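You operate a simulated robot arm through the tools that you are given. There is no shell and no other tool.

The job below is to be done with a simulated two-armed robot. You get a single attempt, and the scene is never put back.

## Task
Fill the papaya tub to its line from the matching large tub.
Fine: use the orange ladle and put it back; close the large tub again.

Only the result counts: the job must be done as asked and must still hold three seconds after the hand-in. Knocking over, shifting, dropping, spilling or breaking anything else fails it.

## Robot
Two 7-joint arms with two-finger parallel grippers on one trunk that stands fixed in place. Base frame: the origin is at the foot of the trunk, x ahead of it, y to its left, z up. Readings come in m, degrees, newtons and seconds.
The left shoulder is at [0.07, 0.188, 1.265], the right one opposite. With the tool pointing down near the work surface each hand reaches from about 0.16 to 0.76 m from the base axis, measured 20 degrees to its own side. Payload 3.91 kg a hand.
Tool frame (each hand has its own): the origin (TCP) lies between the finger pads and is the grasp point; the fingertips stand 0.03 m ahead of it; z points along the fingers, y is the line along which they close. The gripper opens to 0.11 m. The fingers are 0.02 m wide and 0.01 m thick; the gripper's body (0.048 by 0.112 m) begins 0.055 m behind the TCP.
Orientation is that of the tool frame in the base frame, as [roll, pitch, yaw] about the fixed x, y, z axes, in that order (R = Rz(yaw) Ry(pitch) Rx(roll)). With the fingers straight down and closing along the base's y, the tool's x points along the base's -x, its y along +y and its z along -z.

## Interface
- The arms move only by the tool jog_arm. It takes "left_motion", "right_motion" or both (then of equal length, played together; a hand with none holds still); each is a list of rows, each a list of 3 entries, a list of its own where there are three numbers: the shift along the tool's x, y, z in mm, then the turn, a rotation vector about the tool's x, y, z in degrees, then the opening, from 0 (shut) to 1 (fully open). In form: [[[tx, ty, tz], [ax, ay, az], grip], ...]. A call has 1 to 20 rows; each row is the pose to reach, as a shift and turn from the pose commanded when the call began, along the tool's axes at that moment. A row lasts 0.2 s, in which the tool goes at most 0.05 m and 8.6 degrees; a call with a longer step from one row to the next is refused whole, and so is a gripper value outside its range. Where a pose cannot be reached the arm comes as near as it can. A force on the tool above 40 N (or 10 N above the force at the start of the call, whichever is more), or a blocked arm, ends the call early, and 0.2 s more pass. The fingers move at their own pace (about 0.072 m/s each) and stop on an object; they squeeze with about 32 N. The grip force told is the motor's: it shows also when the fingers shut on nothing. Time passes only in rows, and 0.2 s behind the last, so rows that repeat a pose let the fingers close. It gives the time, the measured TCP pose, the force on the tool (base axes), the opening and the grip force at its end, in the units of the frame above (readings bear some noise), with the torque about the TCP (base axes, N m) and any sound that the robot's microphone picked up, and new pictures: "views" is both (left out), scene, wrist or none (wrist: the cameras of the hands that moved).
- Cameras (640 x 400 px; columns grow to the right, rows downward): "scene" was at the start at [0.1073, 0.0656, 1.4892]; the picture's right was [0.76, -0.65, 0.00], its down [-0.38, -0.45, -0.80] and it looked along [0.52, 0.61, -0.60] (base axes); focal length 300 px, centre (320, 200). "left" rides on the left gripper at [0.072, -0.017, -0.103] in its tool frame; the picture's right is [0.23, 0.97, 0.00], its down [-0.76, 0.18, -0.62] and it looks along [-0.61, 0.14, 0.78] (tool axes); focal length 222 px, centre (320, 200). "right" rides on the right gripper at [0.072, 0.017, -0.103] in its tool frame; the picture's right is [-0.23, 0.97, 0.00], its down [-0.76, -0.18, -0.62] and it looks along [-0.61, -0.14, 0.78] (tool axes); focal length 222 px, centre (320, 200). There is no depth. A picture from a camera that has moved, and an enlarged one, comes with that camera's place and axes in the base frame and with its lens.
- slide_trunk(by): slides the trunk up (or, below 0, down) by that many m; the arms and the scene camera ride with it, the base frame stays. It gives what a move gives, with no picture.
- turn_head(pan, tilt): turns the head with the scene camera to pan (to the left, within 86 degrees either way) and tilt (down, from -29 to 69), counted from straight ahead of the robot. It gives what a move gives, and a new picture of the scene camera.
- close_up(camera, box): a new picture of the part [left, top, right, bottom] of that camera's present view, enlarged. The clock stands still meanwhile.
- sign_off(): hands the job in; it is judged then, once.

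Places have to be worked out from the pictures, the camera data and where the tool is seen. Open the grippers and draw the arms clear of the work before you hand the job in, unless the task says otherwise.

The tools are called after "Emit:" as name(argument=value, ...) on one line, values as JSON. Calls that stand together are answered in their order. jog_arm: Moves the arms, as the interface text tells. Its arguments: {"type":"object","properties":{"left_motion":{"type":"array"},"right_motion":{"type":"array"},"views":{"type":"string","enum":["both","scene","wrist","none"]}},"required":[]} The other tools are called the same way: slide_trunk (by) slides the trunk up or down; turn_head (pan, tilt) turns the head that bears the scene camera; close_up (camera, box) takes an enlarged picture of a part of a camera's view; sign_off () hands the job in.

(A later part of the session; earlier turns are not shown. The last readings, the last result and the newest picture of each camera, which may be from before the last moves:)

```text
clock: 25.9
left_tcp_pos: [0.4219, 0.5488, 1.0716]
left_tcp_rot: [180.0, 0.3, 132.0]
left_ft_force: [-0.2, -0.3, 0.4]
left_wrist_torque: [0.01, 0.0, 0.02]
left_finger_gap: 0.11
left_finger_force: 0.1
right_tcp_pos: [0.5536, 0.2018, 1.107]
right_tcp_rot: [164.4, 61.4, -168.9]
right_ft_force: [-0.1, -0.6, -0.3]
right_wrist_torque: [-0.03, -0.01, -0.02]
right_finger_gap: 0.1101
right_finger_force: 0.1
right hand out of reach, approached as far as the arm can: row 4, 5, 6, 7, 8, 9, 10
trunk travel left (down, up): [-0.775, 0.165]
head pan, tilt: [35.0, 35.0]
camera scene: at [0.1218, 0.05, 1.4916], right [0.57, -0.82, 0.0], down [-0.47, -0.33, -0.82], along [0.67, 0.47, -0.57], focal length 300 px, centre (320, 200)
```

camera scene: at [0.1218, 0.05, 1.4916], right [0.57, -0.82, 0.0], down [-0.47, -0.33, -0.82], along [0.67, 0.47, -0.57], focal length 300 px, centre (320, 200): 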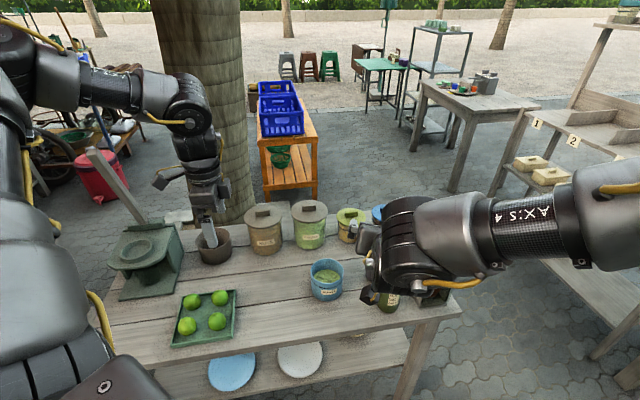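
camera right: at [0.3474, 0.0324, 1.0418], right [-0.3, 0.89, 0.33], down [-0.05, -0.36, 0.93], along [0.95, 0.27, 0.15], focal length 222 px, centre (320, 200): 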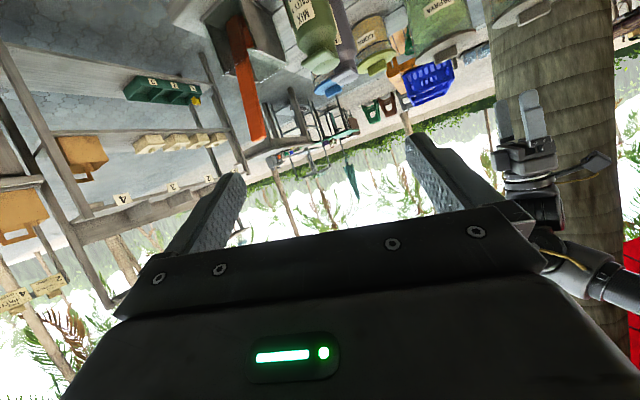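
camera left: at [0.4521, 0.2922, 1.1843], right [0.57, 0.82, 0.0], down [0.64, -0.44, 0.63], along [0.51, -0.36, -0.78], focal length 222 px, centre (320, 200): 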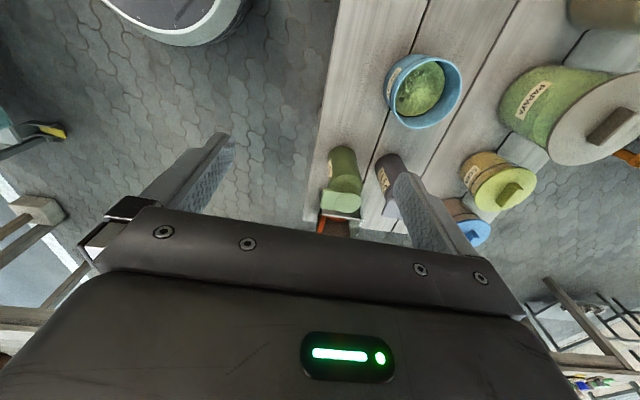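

The right arm can't go past y≈0.2 toward the large tub, so the left arm must do the ladling. Instead of reaching across tool-down, I'll point the left tool along the table (az ≈ -48°, 45° down) so its fingertips come to the ladle from the left above the bottles. I'll retract the right arm and tilt the left tool.

Emit:
jog_arm(left_motion=[[[0, 0, 0], [0, -8, 0], 1], [[0, 0, 0], [0, -16, 0], 1], [[0, 0, 0], [0, -24, 0], 1], [[0, 0, 0], [0, -32, 0], 1], [[0, 0, 0], [0, -40, 0], 1], [[0, 0, 0], [0, -45, 0], 1], [[0, 0, 0], [0, -45, 0], 1], [[0, 0, 0], [0, -45, 0], 1], [[0, 0, 0], [0, -45, 0], 1]], right_motion=[[[12, -28, -30], [0, 0, 0], 1], [[24, -56, -60], [0, 0, 0], 1], [[36, -84, -90], [0, 0, 0], 1], [[48, -112, -120], [0, 0, 0], 1], [[60, -140, -150], [0, 0, 0], 1], [[72, -168, -180], [0, 0, 0], 1], [[84, -196, -210], [0, 0, 0], 1], [[94, -224, -240], [0, 0, 0], 1], [[104, -251, -267], [0, 0, 0], 1]], views="both")

```text
clock: 27.9
left_tcp_pos: [0.4205, 0.5525, 1.0695]
left_tcp_rot: [-179.9, 45.3, 132.1]
left_ft_force: [0.3, -0.8, -0.1]
left_wrist_torque: [-0.05, -0.03, -0.03]
left_finger_gap: 0.11
left_finger_force: 0.1
right_tcp_pos: [0.4641, -0.0595, 1.0944]
right_tcp_rot: [164.8, 61.4, -168.2]
right_ft_force: [-1.7, 0.1, 0.3]
right_wrist_torque: [0.01, 0.01, -0.04]
right_finger_gap: 0.1101
right_finger_force: 0.0
right hand out of reach, approached as far as the arm can: row 6, 7, 8, 9
trunk travel left (down, up): [-0.775, 0.165]
head pan, tilt: [35.0, 35.0]
camera scene: at [0.1213, 0.0522, 1.4916], right [0.57, -0.82, 0.0], down [-0.47, -0.33, -0.82], along [0.67, 0.47, -0.57], focal length 300 px, centre (320, 200)
camera right: at [0.3443, -0.0949, 1.0815], right [-0.3, 0.9, 0.32], down [-0.05, -0.35, 0.93], along [0.95, 0.27, 0.15], focal length 222 px, centre (320, 200)
camera left: at [0.3236, 0.6332, 1.0906], right [0.62, 0.77, -0.16], down [0.19, 0.05, 0.98], along [0.76, -0.64, -0.12], focal length 222 px, centre (320, 200)
```

scene: 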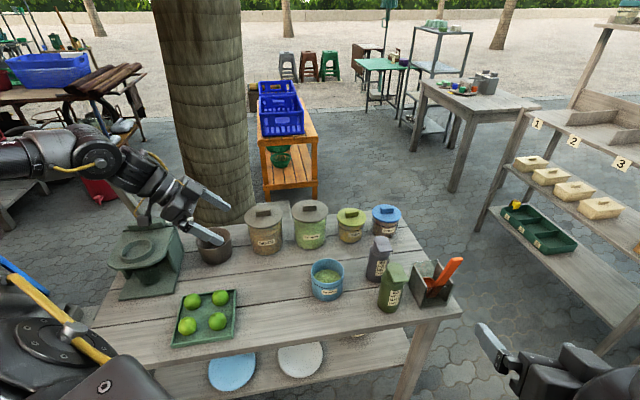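
right: 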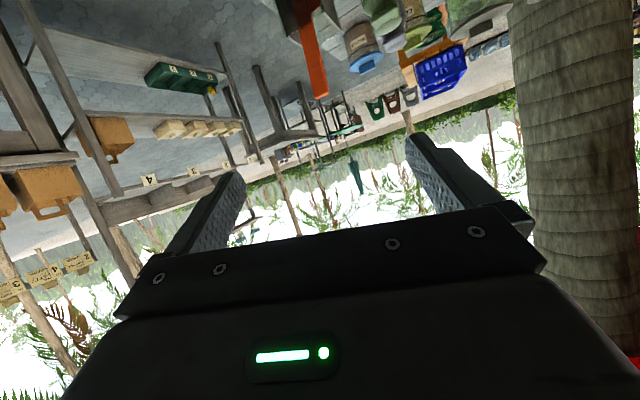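
left: 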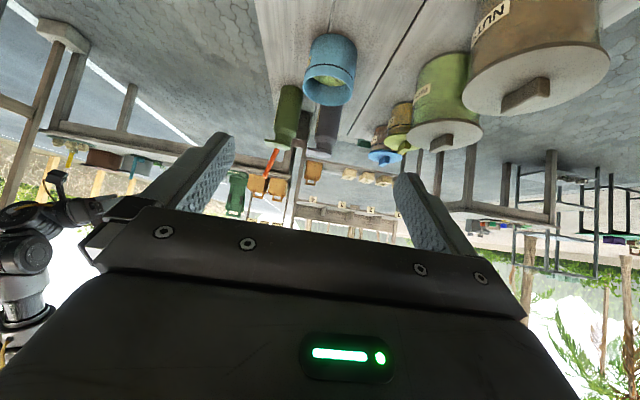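

The left hand now points along the table toward the ladle. I'll carry it at z≈1.06 to just short of the ladle, above the bottles.

Emit:
jog_arm(left_motion=[[[-31, -9, 32], [0, 0, 0], 1], [[-62, -18, 65], [0, 0, 0], 1], [[-93, -26, 97], [0, 0, 0], 1], [[-124, -35, 130], [0, 0, 0], 1], [[-155, -44, 162], [0, 0, 0], 1], [[-186, -53, 194], [0, 0, 0], 1], [[-217, -62, 227], [0, 0, 0], 1], [[-248, -70, 259], [0, 0, 0], 1], [[-279, -79, 292], [0, 0, 0], 1], [[-310, -88, 324], [0, 0, 0], 1]], views="both")

```text
clock: 30.1
left_tcp_pos: [0.6577, 0.1555, 1.0605]
left_tcp_rot: [-179.9, 45.1, 132.1]
left_ft_force: [0.5, 0.4, -0.1]
left_wrist_torque: [-0.03, 0.0, -0.04]
left_finger_gap: 0.1102
left_finger_force: 0.1
right_tcp_pos: [0.4668, -0.064, 1.0927]
right_tcp_rot: [164.1, 61.3, -169.0]
right_ft_force: [1.0, 0.5, -0.4]
right_wrist_torque: [0.01, 0.01, 0.04]
right_finger_gap: 0.1098
right_finger_force: 0.0
trunk travel left (down, up): [-0.775, 0.165]
head pan, tilt: [35.0, 35.0]
camera scene: at [0.1246, 0.0466, 1.4915], right [0.57, -0.82, 0.0], down [-0.47, -0.33, -0.82], along [0.67, 0.47, -0.57], focal length 300 px, centre (320, 200)
camera left: at [0.5615, 0.2373, 1.0824], right [0.62, 0.77, -0.16], down [0.2, 0.05, 0.98], along [0.76, -0.63, -0.12], focal length 222 px, centre (320, 200)
```

scene: 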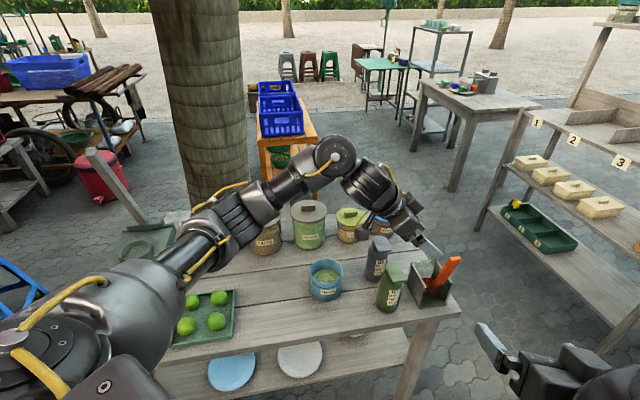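
left: 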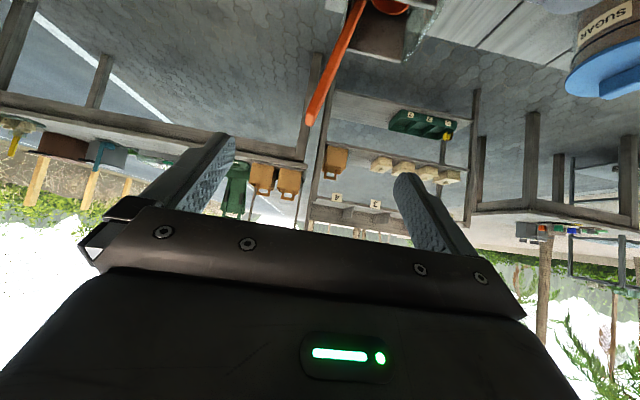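

The left arm reaches this spot easily, and its camera now sees the ladle from the side. I'll zoom in to learn the ladle's shape.

Emit:
close_up(camera="left", box=[260, 0, 460, 140])

Emit:
close_up(camera="scene", box=[380, 210, 480, 310])

```text
2.86 times, centred on (360, 70) of left
camera zoom: at [0.5615, 0.2373, 1.0824], right [0.62, 0.77, -0.16], down [0.2, 0.05, 0.98], along [0.76, -0.63, -0.12], focal length 635 px, centre (206, 571)
```

zoom: 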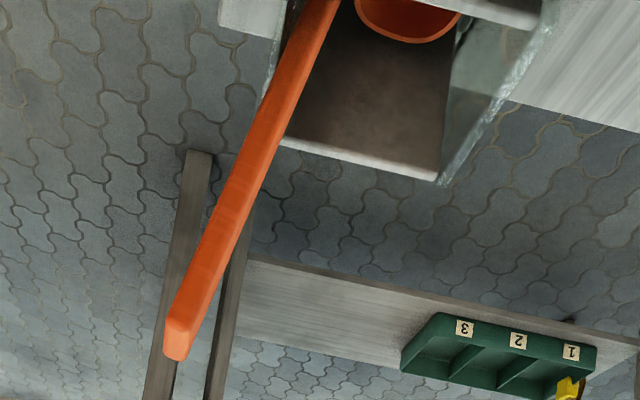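

```text
4.00 times, centred on (430, 260) of scene
camera zoom: at [0.1246, 0.0466, 1.4915], right [0.57, -0.82, 0.0], down [-0.47, -0.33, -0.82], along [0.67, 0.47, -0.57], focal length 1202 px, centre (-120, -40)
```

zoom: 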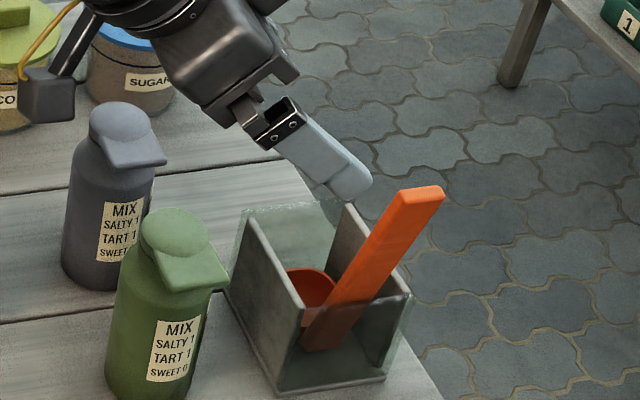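

The ladle's bowl (~5–6 cm across) sits behind the handle foot. The lid has to come off first, so I'll swing the left hand round to point at az ≈ 40°, tilted 45°, and bring it near the large papaya tub at z≈1.06.

Emit:
jog_arm(left_motion=[[[13, 21, -13], [-5.2, 0, -5.2], 1], [[26, 43, -26], [-10.4, 0, -10.4], 1], [[39, 64, -39], [-15.6, 0, -15.6], 1], [[52, 86, -52], [-20.7, 0, -20.7], 1], [[65, 107, -65], [-25.9, 0, -25.9], 1], [[77, 129, -77], [-31.1, 0, -31.1], 1], [[90, 150, -90], [-36.3, 0, -36.3], 1], [[103, 172, -103], [-41.5, 0, -41.5], 1], [[116, 193, -116], [-46.7, 0, -46.7], 1], [[129, 215, -129], [-51.8, 0, -51.8], 1], [[142, 236, -142], [-57.0, 0, -57.0], 1], [[155, 258, -155], [-62.2, 0, -62.2], 1]], views="both")

```text
clock: 32.7
left_tcp_pos: [0.7007, 0.4929, 1.0599]
left_tcp_rot: [-179.7, 44.8, -139.7]
left_ft_force: [0.3, 0.0, -0.2]
left_wrist_torque: [-0.01, 0.01, -0.02]
left_finger_gap: 0.11
left_finger_force: 0.1
right_tcp_pos: [0.4667, -0.0617, 1.0941]
right_tcp_rot: [164.4, 61.3, -168.7]
right_ft_force: [-0.8, 0.1, -0.2]
right_wrist_torque: [-0.03, 0.02, 0.0]
right_finger_gap: 0.1097
right_finger_force: 0.1
trunk travel left (down, up): [-0.775, 0.165]
head pan, tilt: [35.0, 35.0]
camera scene: at [0.1236, 0.0498, 1.4914], right [0.57, -0.82, 0.0], down [-0.47, -0.33, -0.82], along [0.67, 0.47, -0.57], focal length 300 px, centre (320, 200)
camera left: at [0.6162, 0.4003, 1.0822], right [-0.75, 0.64, -0.16], down [-0.04, 0.2, 0.98], along [0.66, 0.74, -0.13], focal length 222 px, centre (320, 200)
```

scene: 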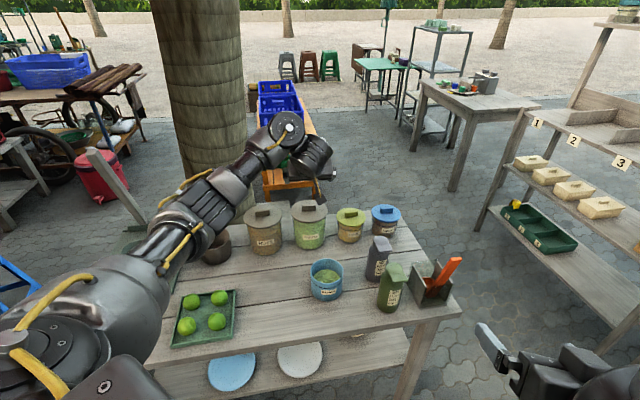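
left: 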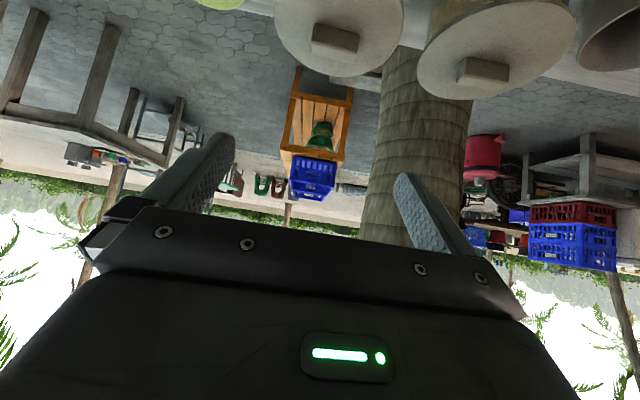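

The left hand is now just short of the large papaya tub, and its camera sees the lid and knob. I'll zoom in to get the knob's place and direction.

Emit:
close_up(camera="left", box=[250, 0, 450, 110])

Emit:
close_up(camera="scene", box=[220, 130, 380, 250])

Emit:
close_up(camera="scene", box=[100, 180, 360, 360])

```text
3.20 times, centred on (350, 55) of left
camera zoom: at [0.6162, 0.4003, 1.0822], right [-0.75, 0.64, -0.16], down [-0.04, 0.2, 0.98], along [0.66, 0.74, -0.13], focal length 711 px, centre (224, 664)
```

zoom: 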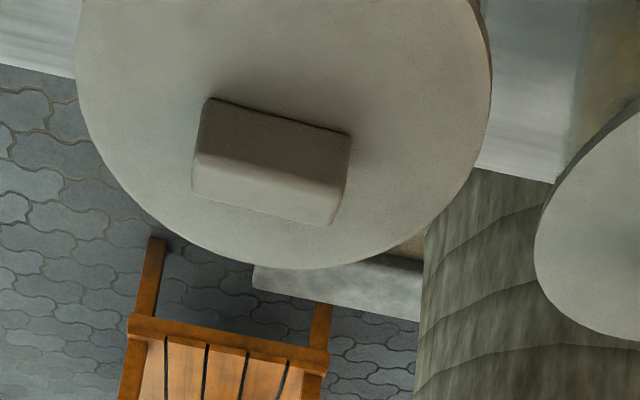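

```text
3.33 times, centred on (300, 190) of scene
camera zoom: at [0.1236, 0.0498, 1.4914], right [0.57, -0.82, 0.0], down [-0.47, -0.33, -0.82], along [0.67, 0.47, -0.57], focal length 1001 px, centre (387, 233)
```

zoom: 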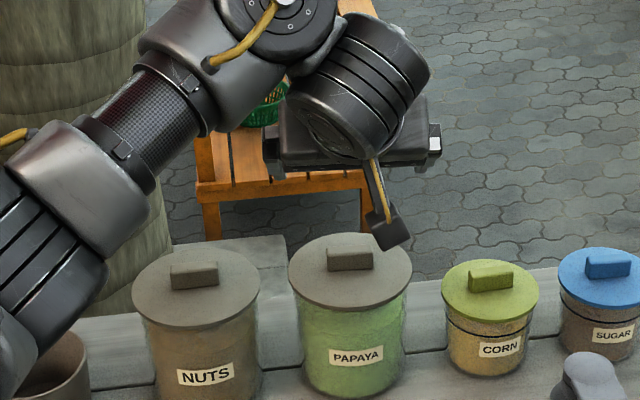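

```text
2.22 times, centred on (230, 270) of scene
camera zoom: at [0.1236, 0.0498, 1.4914], right [0.57, -0.82, 0.0], down [-0.47, -0.33, -0.82], along [0.67, 0.47, -0.57], focal length 668 px, centre (520, 44)
```

zoom: 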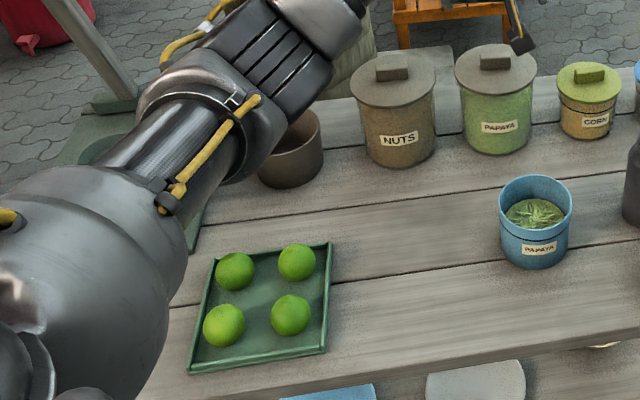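

The knob's centre is at ≈(0.760, 0.544) with its top at ≈0.905, the bar runs along az ≈ -47°, and the lid's top is at ≈0.885. I'll move to a pre-grasp point up-slope of the knob, with the fingers part-closed, and check the view.

Emit:
jog_arm(left_motion=[[[14, 0, 22], [-0.5, 0, -0.5], 0.8], [[28, 0, 44], [-1.1, 0, -1.1], 0.8], [[42, 0, 66], [-1.6, 0, -1.6], 0.8], [[55, 1, 88], [-2.1, 0, -2.1], 0.8], [[55, 1, 88], [-2.1, 0, -2.1], 0.8]], views="both")

Emit:
close_up(camera="scene", box=[250, 150, 370, 240])

```text
clock: 33.9
left_tcp_pos: [0.7192, 0.5085, 0.9597]
left_tcp_rot: [-179.7, 44.9, -137.0]
left_ft_force: [-0.3, 0.3, 0.2]
left_wrist_torque: [0.0, 0.03, -0.01]
left_finger_gap: 0.0879
left_finger_force: 0.1
right_tcp_pos: [0.4642, -0.0609, 1.0937]
right_tcp_rot: [164.4, 61.3, -168.8]
right_ft_force: [-0.6, 0.8, 0.5]
right_wrist_torque: [0.0, -0.01, 0.03]
right_finger_gap: 0.1099
right_finger_force: 0.1
trunk travel left (down, up): [-0.775, 0.165]
head pan, tilt: [35.0, 35.0]
camera scene: at [0.1228, 0.0492, 1.4916], right [0.57, -0.82, 0.0], down [-0.47, -0.33, -0.82], along [0.67, 0.47, -0.57], focal length 300 px, centre (320, 200)
camera left: at [0.639, 0.4113, 0.9812], right [-0.78, 0.6, -0.16], down [-0.05, 0.2, 0.98], along [0.62, 0.77, -0.13], focal length 222 px, centre (320, 200)
```

scene: 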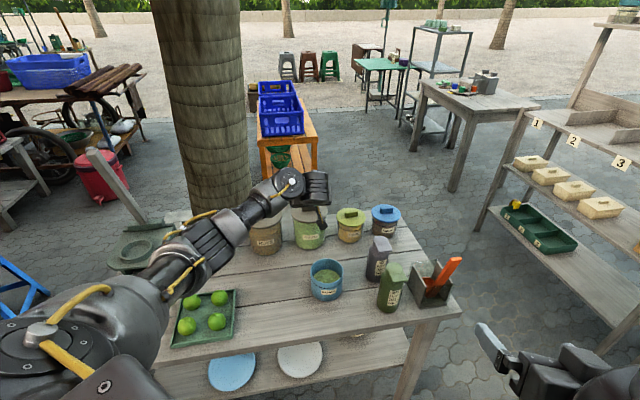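
left: 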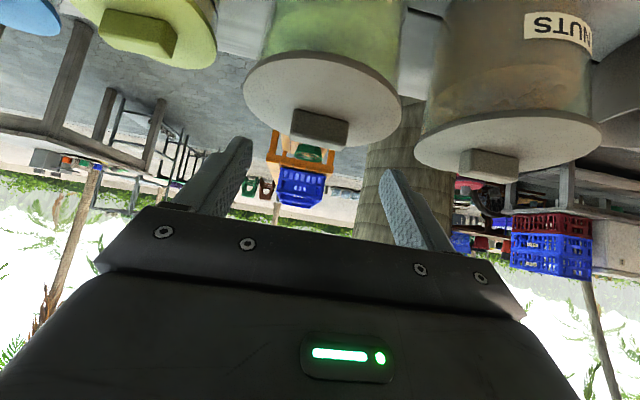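

```text
4.44 times, centred on (310, 195) of scene
camera zoom: at [0.1228, 0.0492, 1.4916], right [0.57, -0.82, 0.0], down [-0.47, -0.33, -0.82], along [0.67, 0.47, -0.57], focal length 1335 px, centre (364, 222)
```

zoom: 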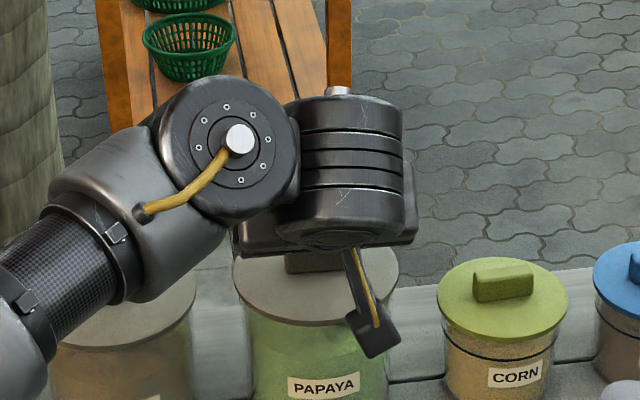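

The fingers straddle the knob nicely. I'll advance 60 mm along the tool axis and then close on the knob.

Emit:
jog_arm(left_motion=[[[0, -1, 20], [0, 0, 0], 0.8], [[0, -1, 40], [0, 0, 0], 0.8], [[0, -1, 52], [0, 0, 0], 0.8], [[0, -1, 60], [0, 0, 0], 0.8]], views="wrist")

Emit:
close_up(camera="left", box=[200, 90, 440, 240])

```text
clock: 34.9
left_tcp_pos: [0.7496, 0.5346, 0.9224]
left_tcp_rot: [-179.5, 45.2, -136.9]
left_ft_force: [-5.7, -2.4, 13.1]
left_wrist_torque: [0.33, 0.28, 0.17]
left_finger_gap: 0.0881
left_finger_force: 0.0
right_tcp_pos: [0.4642, -0.0625, 1.0947]
right_tcp_rot: [164.2, 61.6, -168.8]
right_ft_force: [-0.1, 0.4, 0.9]
right_wrist_torque: [0.01, 0.0, -0.02]
right_finger_gap: 0.1098
right_finger_force: 0.1
trunk travel left (down, up): [-0.775, 0.165]
head pan, tilt: [35.0, 35.0]
camera left: at [0.6693, 0.4381, 0.943], right [-0.78, 0.6, -0.17], down [-0.06, 0.2, 0.98], along [0.62, 0.77, -0.12], focal length 222 px, centre (320, 200)
```

left: 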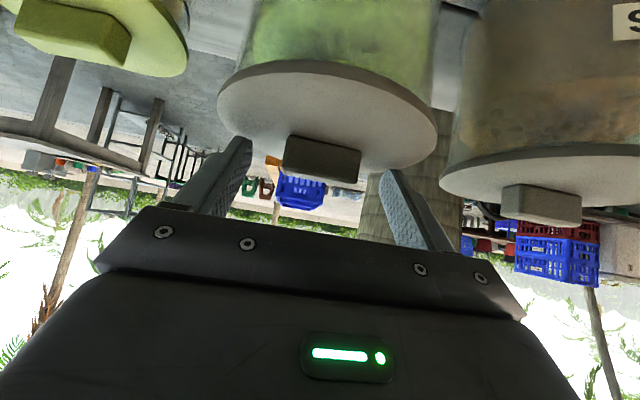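

```text
2.67 times, centred on (320, 165) of left
camera zoom: at [0.6693, 0.4381, 0.943], right [-0.78, 0.6, -0.17], down [-0.06, 0.2, 0.98], along [0.62, 0.77, -0.12], focal length 592 px, centre (320, 293)
```

zoom: 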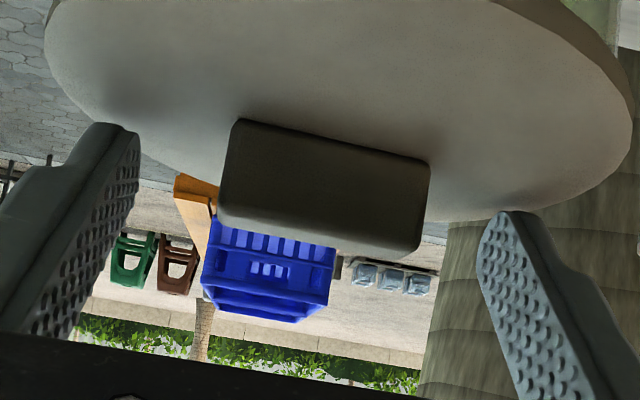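

I feel 13 N of contact at TCP z≈0.922, so the lid surface is a bit higher than estimated. I'll lift the hand 8 mm from the commanded pose to relieve it, then close on the knob.

Emit:
jog_arm(left_motion=[[[-5.6, 0, -5.7], [0, 0, 0], 0.8], [[-5.6, 0, -5.7], [0, 0, 0], 0.5], [[-5.6, 0, -5.7], [0, 0, 0], 0.2], [[-5.6, 0, -5.7], [0, 0, 0], 0.0], [[-5.6, 0, -5.7], [0, 0, 0], 0.0], [[-5.6, 0, -5.7], [0, 0, 0], 0.0]], views="wrist")

Emit:
close_up(camera="left", box=[200, 90, 440, 240])

```text
clock: 36.3
left_tcp_pos: [0.7507, 0.5373, 0.9245]
left_tcp_rot: [-179.7, 44.9, -136.9]
left_ft_force: [0.0, -0.2, -0.8]
left_wrist_torque: [-0.01, 0.02, 0.04]
left_finger_gap: 0.0454
left_finger_force: 32.7
right_tcp_pos: [0.4664, -0.0606, 1.0939]
right_tcp_rot: [164.4, 61.3, -168.7]
right_ft_force: [-0.8, -0.2, 0.3]
right_wrist_torque: [0.01, 0.01, -0.03]
right_finger_gap: 0.11
right_finger_force: 0.1
trunk travel left (down, up): [-0.775, 0.165]
head pan, tilt: [35.0, 35.0]
heard: snap
camera left: at [0.6707, 0.4399, 0.9465], right [-0.78, 0.6, -0.16], down [-0.05, 0.2, 0.98], along [0.62, 0.77, -0.13], focal length 222 px, centre (320, 200)
```

left: 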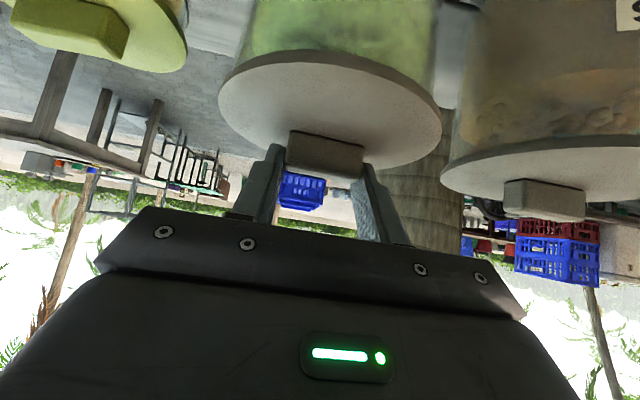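

```text
2.67 times, centred on (320, 165) of left
camera zoom: at [0.6707, 0.4399, 0.9465], right [-0.78, 0.6, -0.16], down [-0.05, 0.2, 0.98], along [0.62, 0.77, -0.13], focal length 592 px, centre (320, 293)
```

zoom: 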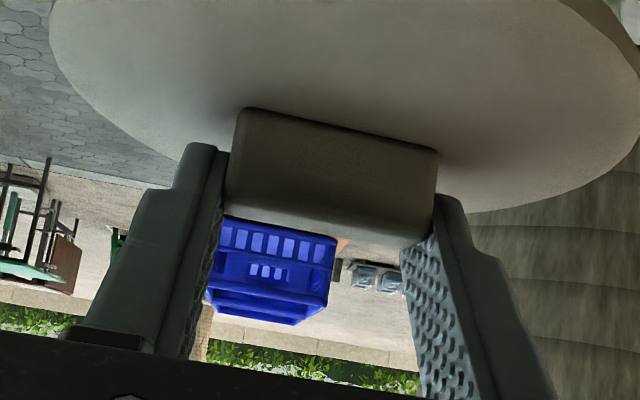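

The knob is gripped (gap 45 mm, 33 N), and the microphone heard a "snap", so the lid is probably a snap-on type. I'll lift straight up in small steps.

Emit:
jog_arm(left_motion=[[[-3.5, 0, -3.5], [0, 0, 0], 0], [[-7, 0, -7], [0, 0, 0], 0], [[-14, 0, -14], [0, 0, 0], 0], [[-21, 0, -21], [0, 0, 0], 0], [[-28, 0, -28], [0, 0, 0], 0], [[-42, 0, -42], [0, 0, 0], 0], [[-56, 0, -56], [0, 0, 0], 0]], views="both")

Emit:
close_up(camera="scene", box=[240, 140, 400, 260])

```text
clock: 37.9
left_tcp_pos: [0.7496, 0.5349, 1.0038]
left_tcp_rot: [-179.7, 45.0, -136.9]
left_ft_force: [-0.4, 0.1, -1.2]
left_wrist_torque: [0.02, 0.01, -0.01]
left_finger_gap: 0.0453
left_finger_force: 32.3
right_tcp_pos: [0.4663, -0.0614, 1.093]
right_tcp_rot: [164.4, 61.3, -168.9]
right_ft_force: [-1.1, -0.6, 0.6]
right_wrist_torque: [-0.01, 0.01, 0.0]
right_finger_gap: 0.1098
right_finger_force: 0.0
trunk travel left (down, up): [-0.775, 0.165]
head pan, tilt: [35.0, 35.0]
camera scene: at [0.123, 0.049, 1.4915], right [0.57, -0.82, 0.0], down [-0.47, -0.33, -0.82], along [0.67, 0.47, -0.57], focal length 300 px, centre (320, 200)
camera left: at [0.6693, 0.439, 1.0266], right [-0.78, 0.6, -0.16], down [-0.05, 0.2, 0.98], along [0.62, 0.77, -0.13], focal length 222 px, centre (320, 200)
```

scene: 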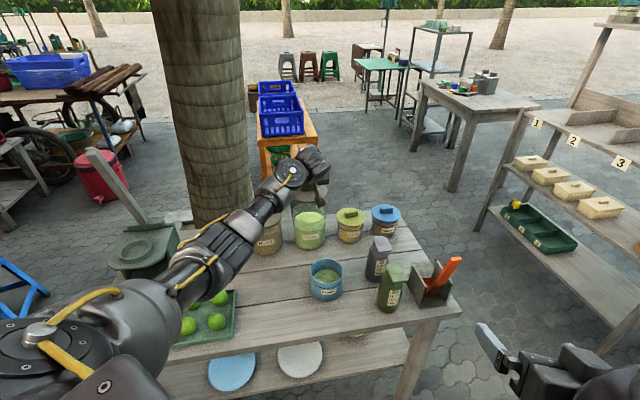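
left: 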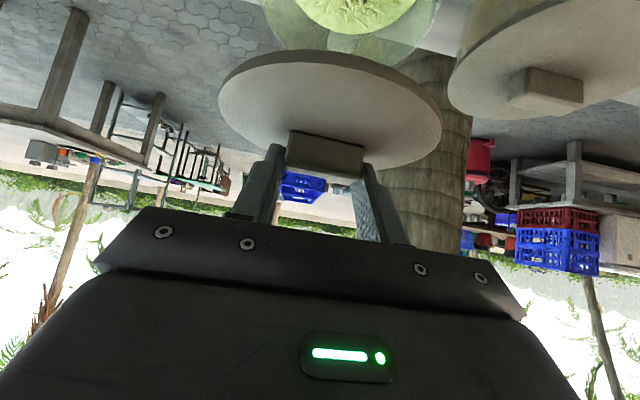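

```text
3.33 times, centred on (320, 200) of scene
camera zoom: at [0.123, 0.049, 1.4915], right [0.57, -0.82, 0.0], down [-0.47, -0.33, -0.82], along [0.67, 0.47, -0.57], focal length 1001 px, centre (320, 200)
```

zoom: 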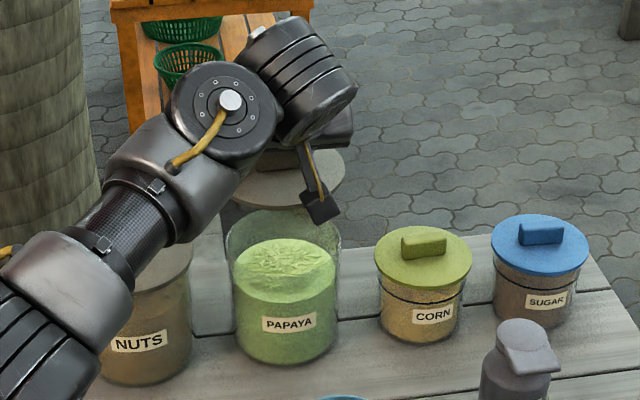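

The lid is off and held well. The papaya surface in the large tub is at z≈0.84, about 4 cm below its rim. I'll carry the lid to the clear patch of table near (0.52, 0.50), between the lime tray and the blue tub.

Emit:
jog_arm(left_motion=[[[18, 17, -18], [0, 0, 0], 0], [[36, 33, -36], [0, 0, 0], 0], [[54, 50, -54], [0, 0, 0], 0], [[72, 66, -72], [0, 0, 0], 0], [[90, 83, -90], [0, 0, 0], 0], [[108, 99, -108], [0, 0, 0], 0], [[126, 116, -126], [0, 0, 0], 0], [[144, 132, -144], [0, 0, 0], 0], [[165, 132, -123], [0, 0, 0], 0], [[186, 132, -102], [0, 0, 0], 0]], views="both")

Emit:
close_up(camera="scene", box=[160, 180, 400, 330])

```text
clock: 40.1
left_tcp_pos: [0.5101, 0.4934, 0.9442]
left_tcp_rot: [-179.7, 44.9, -136.9]
left_ft_force: [-0.1, 1.2, -0.3]
left_wrist_torque: [0.03, 0.02, 0.01]
left_finger_gap: 0.0452
left_finger_force: 31.7
right_tcp_pos: [0.4643, -0.0608, 1.0941]
right_tcp_rot: [164.6, 61.3, -168.7]
right_ft_force: [0.4, -0.5, 0.7]
right_wrist_torque: [0.02, -0.02, 0.0]
right_finger_gap: 0.1101
right_finger_force: 0.1
trunk travel left (down, up): [-0.775, 0.165]
head pan, tilt: [35.0, 35.0]
camera scene: at [0.1229, 0.0501, 1.4915], right [0.57, -0.82, 0.0], down [-0.47, -0.33, -0.82], along [0.67, 0.47, -0.57], focal length 300 px, centre (320, 200)
camera left: at [0.4302, 0.3966, 0.9654], right [-0.78, 0.6, -0.16], down [-0.05, 0.2, 0.98], along [0.62, 0.77, -0.13], focal length 222 px, centre (320, 200)
```

scene: 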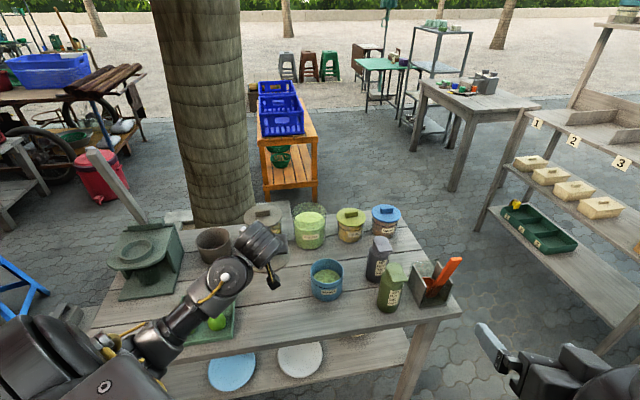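
left: 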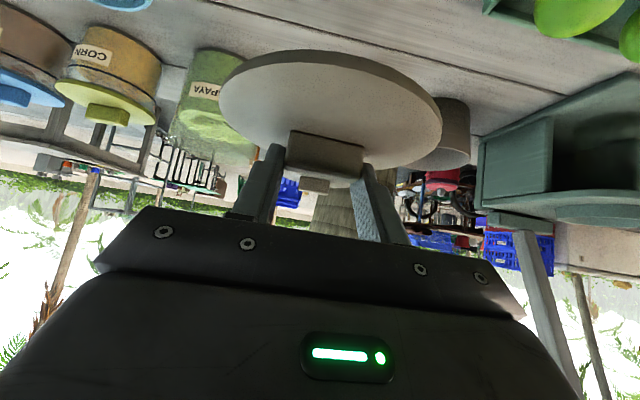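

```text
2.67 times, centred on (280, 255) of scene
camera zoom: at [0.1229, 0.0501, 1.4915], right [0.57, -0.82, 0.0], down [-0.47, -0.33, -0.82], along [0.67, 0.47, -0.57], focal length 801 px, centre (427, 53)
```

zoom: 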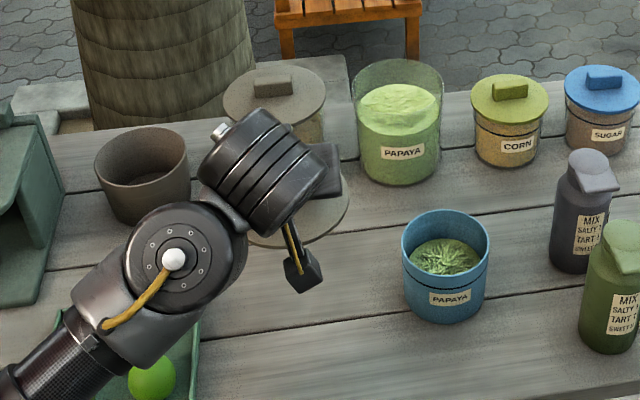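

The lid hangs over the clear patch. I'll lower it toward the table, stopping a little above the expected contact height.

Emit:
jog_arm(left_motion=[[[14, 0, 14], [0, 0, 0], 0], [[28, 0, 28], [0, 0, 0], 0], [[42, 0, 42], [0, 0, 0], 0], [[56, 0, 56], [0, 0, 0], 0], [[70, 0, 70], [0, 0, 0], 0], [[84, 0, 84], [0, 0, 0], 0], [[92, 0, 92], [0, 0, 0], 0]], views="both")

Emit:
close_up(camera="scene", box=[160, 180, 400, 330])

```text
clock: 41.7
left_tcp_pos: [0.5121, 0.4928, 0.8144]
left_tcp_rot: [-179.6, 45.0, -136.9]
left_ft_force: [-0.2, 1.2, -0.9]
left_wrist_torque: [0.0, 0.0, 0.01]
left_finger_gap: 0.0451
left_finger_force: 32.7
right_tcp_pos: [0.4667, -0.0619, 1.0936]
right_tcp_rot: [164.5, 61.3, -168.7]
right_ft_force: [0.5, 0.6, 1.0]
right_wrist_torque: [0.02, -0.01, 0.01]
right_finger_gap: 0.11
right_finger_force: 0.1
trunk travel left (down, up): [-0.775, 0.165]
head pan, tilt: [35.0, 35.0]
camera scene: at [0.1231, 0.0496, 1.4915], right [0.57, -0.82, 0.0], down [-0.47, -0.33, -0.82], along [0.67, 0.47, -0.57], focal length 300 px, centre (320, 200)
camera left: at [0.4317, 0.3969, 0.8366], right [-0.78, 0.6, -0.16], down [-0.05, 0.2, 0.98], along [0.62, 0.77, -0.13], focal length 222 px, centre (320, 200)
```

scene: 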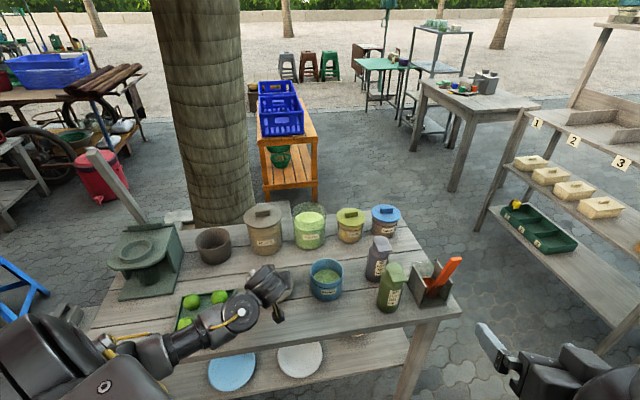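
left: 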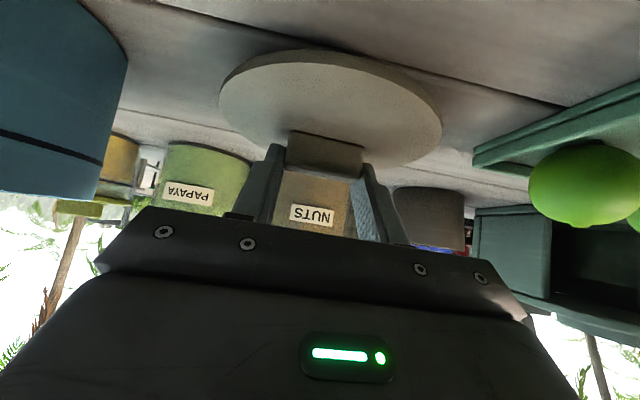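

```text
2.67 times, centred on (280, 255) of scene
camera zoom: at [0.1231, 0.0496, 1.4915], right [0.57, -0.82, 0.0], down [-0.47, -0.33, -0.82], along [0.67, 0.47, -0.57], focal length 801 px, centre (427, 53)
```

zoom: 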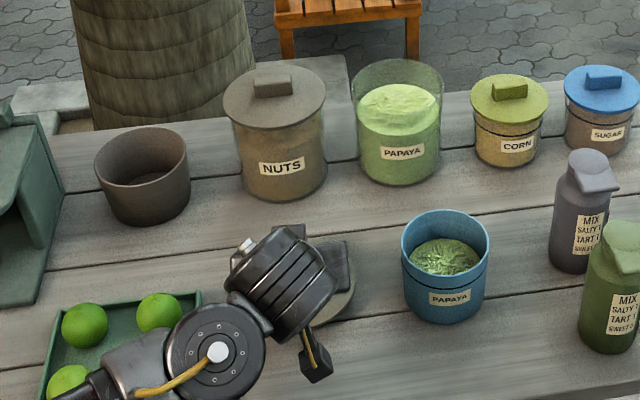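

About 3 cm remains by the view. I'll keep lowering in small steps, watching the force.

Emit:
jog_arm(left_motion=[[[3.5, 0, 3.5], [0, 0, 0], 0], [[7, 0, 7], [0, 0, 0], 0], [[10.5, 0, 10.5], [0, 0, 0], 0], [[14, 0, 14], [0, 0, 0], 0]], views="wrist")

```text
clock: 42.7
left_tcp_pos: [0.5144, 0.4943, 0.8045]
left_tcp_rot: [-178.7, 46.0, -136.1]
left_ft_force: [-7.8, -4.6, 22.6]
left_wrist_torque: [0.07, 0.68, 0.14]
left_finger_gap: 0.0452
left_finger_force: 32.0
right_tcp_pos: [0.4631, -0.0633, 1.0942]
right_tcp_rot: [164.3, 61.5, -168.8]
right_ft_force: [0.2, -0.8, 0.8]
right_wrist_torque: [0.01, -0.01, 0.0]
right_finger_gap: 0.1101
right_finger_force: 0.2
trunk travel left (down, up): [-0.775, 0.165]
head pan, tilt: [35.0, 35.0]
stopped in row 4 (left hand): the force on the tool passed its limit at 43 N (the readings are from after the stop); the commanded pose is now the measured one
camera left: at [0.4337, 0.3981, 0.8247], right [-0.78, 0.6, -0.18], down [-0.07, 0.2, 0.98], along [0.62, 0.77, -0.11], focal length 222 px, centre (320, 200)
```

left: 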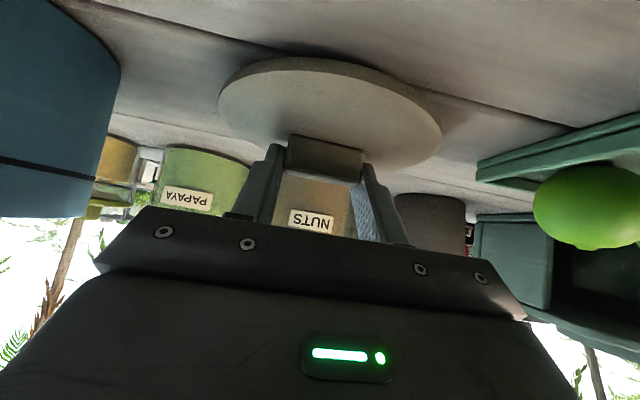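

The lid met the table (force limit) at TCP z≈0.8045, so its plug is deeper than I assumed. I'll ease up in small steps until the force is gone, still gripping.

Emit:
jog_arm(left_motion=[[[-0.7, 0, -0.7], [0, 0, 0], 0], [[-1.4, 0, -1.4], [0, 0, 0], 0]], views="scene")

Emit:
close_up(camera="scene", box=[200, 250, 320, 340])

```text
clock: 43.3
left_tcp_pos: [0.5144, 0.4949, 0.8058]
left_tcp_rot: [-178.9, 45.8, -136.1]
left_ft_force: [1.2, -1.4, 14.9]
left_wrist_torque: [0.26, -0.1, 0.0]
left_finger_gap: 0.045
left_finger_force: 32.0
right_tcp_pos: [0.4634, -0.0632, 1.0946]
right_tcp_rot: [164.1, 61.4, -168.9]
right_ft_force: [-0.5, 0.3, 0.6]
right_wrist_torque: [-0.02, -0.02, 0.03]
right_finger_gap: 0.11
right_finger_force: 0.1
trunk travel left (down, up): [-0.775, 0.165]
head pan, tilt: [35.0, 35.0]
camera scene: at [0.1216, 0.0472, 1.4917], right [0.57, -0.82, 0.0], down [-0.47, -0.33, -0.82], along [0.67, 0.47, -0.57], focal length 300 px, centre (320, 200)
```

scene: 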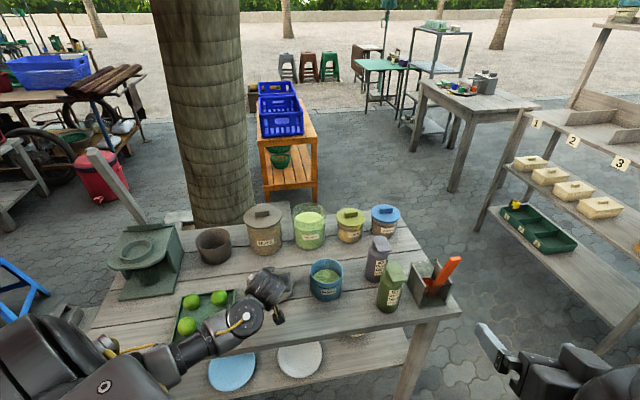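

```text
4.44 times, centred on (260, 295) of scene
camera zoom: at [0.1216, 0.0472, 1.4917], right [0.57, -0.82, 0.0], down [-0.47, -0.33, -0.82], along [0.67, 0.47, -0.57], focal length 1335 px, centre (587, -222)
```

zoom: 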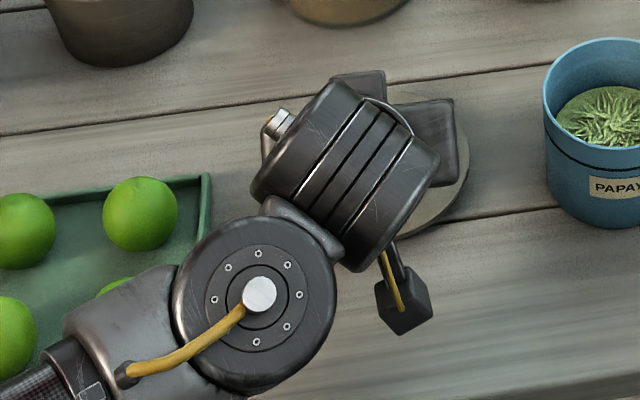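

There's still 15 N, so I'll raise about 2.5 mm more and check.

Emit:
jog_arm(left_motion=[[[-0.9, 0, -0.9], [0, 0, 0], 0], [[-1.8, 0, -1.8], [0, 0, 0], 0], [[-1.8, 0, -1.8], [0, 0, 0], 0]], views="none")

```text
clock: 44.1
left_tcp_pos: [0.5134, 0.4932, 0.8046]
left_tcp_rot: [-179.1, 45.6, -136.4]
left_ft_force: [2.6, 0.0, 5.5]
left_wrist_torque: [0.21, -0.25, -0.08]
left_finger_gap: 0.0451
left_finger_force: 32.1
right_tcp_pos: [0.4651, -0.0621, 1.0933]
right_tcp_rot: [164.3, 61.5, -168.8]
right_ft_force: [-1.1, -0.6, 0.8]
right_wrist_torque: [-0.03, 0.0, 0.0]
right_finger_gap: 0.1102
right_finger_force: 0.0
trunk travel left (down, up): [-0.775, 0.165]
head pan, tilt: [35.0, 35.0]
```

Only 5 N remains. I'll open the fingers gently here, then back out up-slope along the tool axis.

Emit:
jog_arm(left_motion=[[[-0.5, 0, -0.5], [0, 0, 0], 0.5], [[-0.5, 0, -0.5], [0, 0, 0], 0.6], [[-0.5, 0, -0.5], [0, 0, 0], 0.8], [[-0.5, 0, -0.5], [0, 0, 0], 0.8]], views="wrist")

Emit:
close_up(camera="left", box=[180, 30, 480, 218])

```text
clock: 45.1
left_tcp_pos: [0.5142, 0.4963, 0.8055]
left_tcp_rot: [-179.0, 45.6, -136.3]
left_ft_force: [0.5, 0.4, 0.2]
left_wrist_torque: [0.01, 0.03, -0.04]
left_finger_gap: 0.088
left_finger_force: 0.1
right_tcp_pos: [0.4659, -0.0608, 1.0942]
right_tcp_rot: [164.4, 61.3, -168.7]
right_ft_force: [-1.0, -0.3, -0.2]
right_wrist_torque: [0.02, -0.01, 0.0]
right_finger_gap: 0.11
right_finger_force: 0.0
trunk travel left (down, up): [-0.775, 0.165]
head pan, tilt: [35.0, 35.0]
camera left: at [0.4338, 0.3983, 0.827], right [-0.78, 0.6, -0.17], down [-0.06, 0.2, 0.98], along [0.62, 0.77, -0.12], focal length 222 px, centre (320, 200)
```

left: 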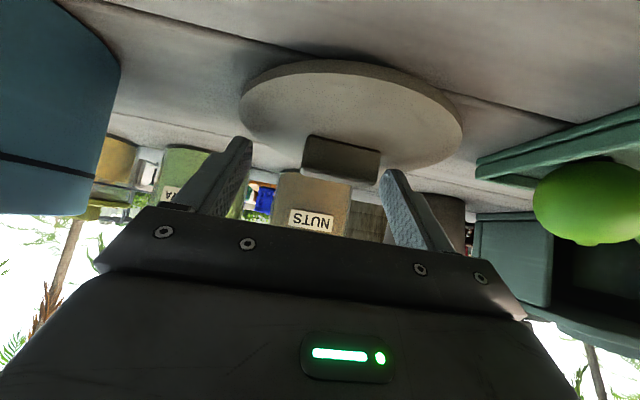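

```text
2.13 times, centred on (330, 124) of left
camera zoom: at [0.4338, 0.3983, 0.827], right [-0.78, 0.6, -0.17], down [-0.06, 0.2, 0.98], along [0.62, 0.77, -0.12], focal length 473 px, centre (299, 362)
```

zoom: 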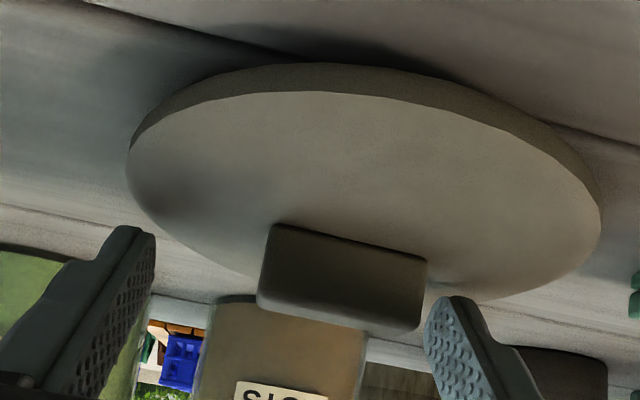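

The lid rests flat on the table with the fingers clear of it. I'll back out along the tool axis, then go up to about z=1.0.

Emit:
jog_arm(left_motion=[[[0, 0, -15], [0, 0, 0], 0.8], [[0, 0, -35], [0, 0, 0], 0.8], [[0, 0, -60], [0, 0, 0], 0.8], [[-27, 0, -86], [0, 0, 0], 0.8], [[-54, 0, -112], [0, 0, 0], 0.8], [[-80, 0, -139], [0, 0, 0], 0.8], [[-107, 0, -165], [0, 0, 0], 0.8]], views="both")

Emit:
close_up(camera="scene", box=[160, 180, 400, 330])

```text
clock: 46.7
left_tcp_pos: [0.4824, 0.4698, 0.9998]
left_tcp_rot: [-179.0, 45.6, -136.3]
left_ft_force: [0.3, -0.3, 0.0]
left_wrist_torque: [0.0, 0.03, -0.01]
left_finger_gap: 0.088
left_finger_force: 0.1
right_tcp_pos: [0.4661, -0.063, 1.0925]
right_tcp_rot: [164.5, 61.3, -168.8]
right_ft_force: [-0.1, -0.5, 0.4]
right_wrist_torque: [0.0, 0.0, 0.0]
right_finger_gap: 0.1101
right_finger_force: 0.1
trunk travel left (down, up): [-0.775, 0.165]
head pan, tilt: [35.0, 35.0]
camera scene: at [0.1231, 0.049, 1.4915], right [0.57, -0.82, 0.0], down [-0.47, -0.33, -0.82], along [0.67, 0.47, -0.57], focal length 300 px, centre (320, 200)
camera left: at [0.402, 0.3729, 1.0212], right [-0.78, 0.6, -0.17], down [-0.07, 0.2, 0.98], along [0.62, 0.77, -0.12], focal length 222 px, centre (320, 200)
```

scene: 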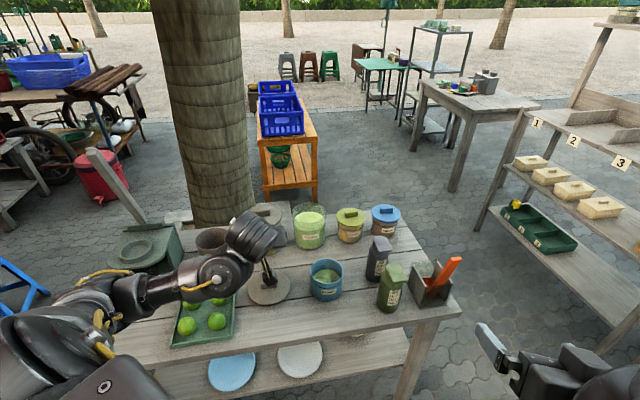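
left: 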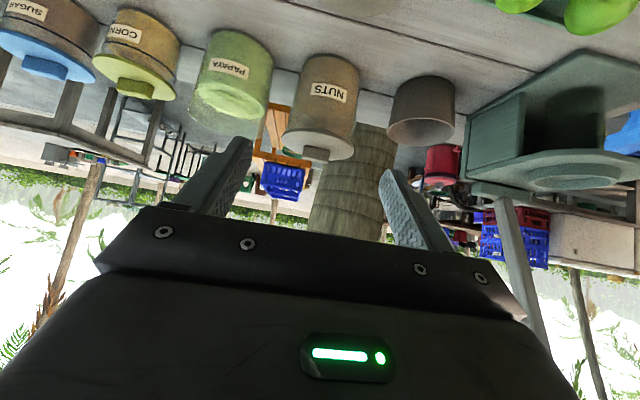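

```text
2.67 times, centred on (280, 255) of scene
camera zoom: at [0.1231, 0.049, 1.4915], right [0.57, -0.82, 0.0], down [-0.47, -0.33, -0.82], along [0.67, 0.47, -0.57], focal length 801 px, centre (427, 53)
```

zoom: 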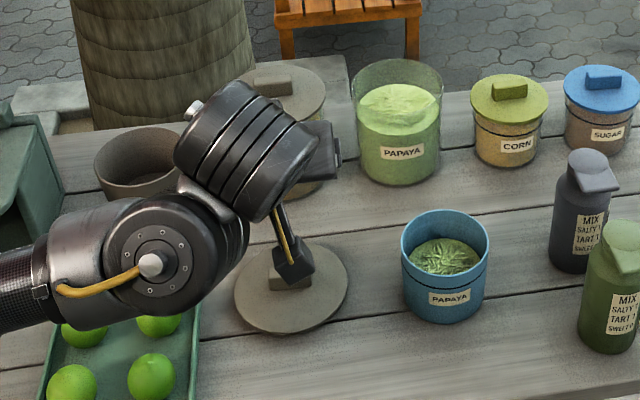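

The lid sits flat and clear of everything. Now I'll swing the left tool back to point along the table (az ≈ -45°) while carrying it toward the ladle at z≈1.06.

Emit:
jog_arm(left_motion=[[[1.6, -26, -9.5], [5.76, 0, 5.65], 1], [[3.3, -53, -19], [11.5, 0, 11.3], 1], [[4.9, -79, -28], [17.3, 0, 16.9], 1], [[6.5, -105, -38], [23.1, 0, 22.6], 1], [[8.2, -132, -47], [28.8, 0, 28.2], 1], [[9.8, -158, -57], [34.6, 0, 33.9], 1], [[11.5, -185, -66], [40.3, 0, 39.5], 1], [[13.1, -211, -76], [46.1, 0, 45.2], 1], [[14.7, -237, -85], [51.9, 0, 50.8], 1], [[16.4, -264, -95], [57.6, 0, 56.5], 1], [[18, -290, -104], [63.4, 0, 62.1], 1]], views="both")

```text
clock: 48.0
left_tcp_pos: [0.5452, 0.3423, 1.029]
left_tcp_rot: [-178.8, 46.4, -176.6]
left_ft_force: [3.6, -1.3, -0.8]
left_wrist_torque: [0.07, 0.05, 0.3]
left_finger_gap: 0.1102
left_finger_force: 0.1
right_tcp_pos: [0.4654, -0.0629, 1.0933]
right_tcp_rot: [164.3, 61.3, -168.8]
right_ft_force: [0.5, -0.2, -0.1]
right_wrist_torque: [-0.02, 0.03, 0.02]
right_finger_gap: 0.1099
right_finger_force: 0.0
trunk travel left (down, up): [-0.775, 0.165]
head pan, tilt: [35.0, 35.0]
stopped in row 6 (left hand): the force on the tool passed its limit at 89 N (the readings are from after the stop); the commanded pose is now the measured one
camera scene: at [0.1238, 0.0479, 1.4915], right [0.57, -0.82, 0.0], down [-0.47, -0.33, -0.82], along [0.67, 0.47, -0.57], focal length 300 px, centre (320, 200)
camera left: at [0.4209, 0.3218, 1.0476], right [-0.2, 0.96, -0.18], down [0.06, 0.2, 0.98], along [0.98, 0.18, -0.1], focal length 222 px, centre (320, 200)
```

scene: 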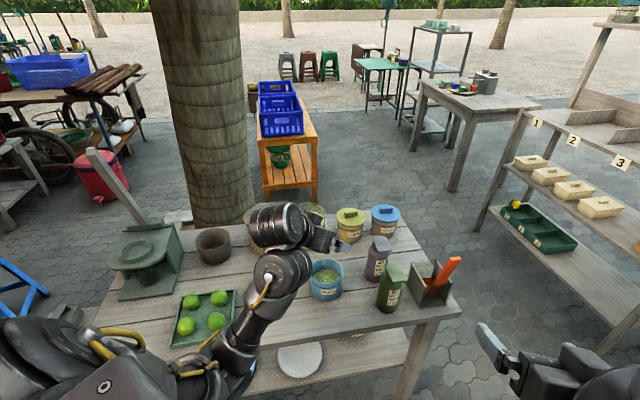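
left: 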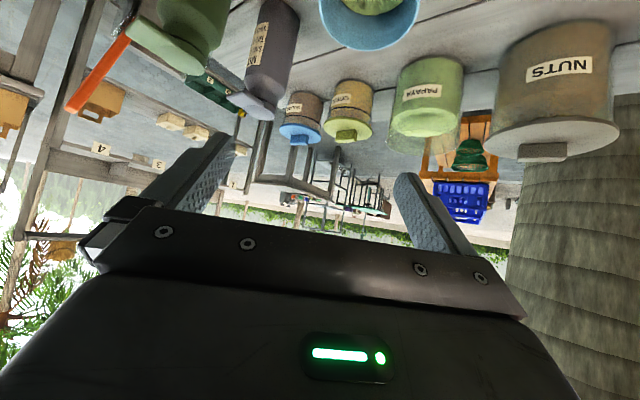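

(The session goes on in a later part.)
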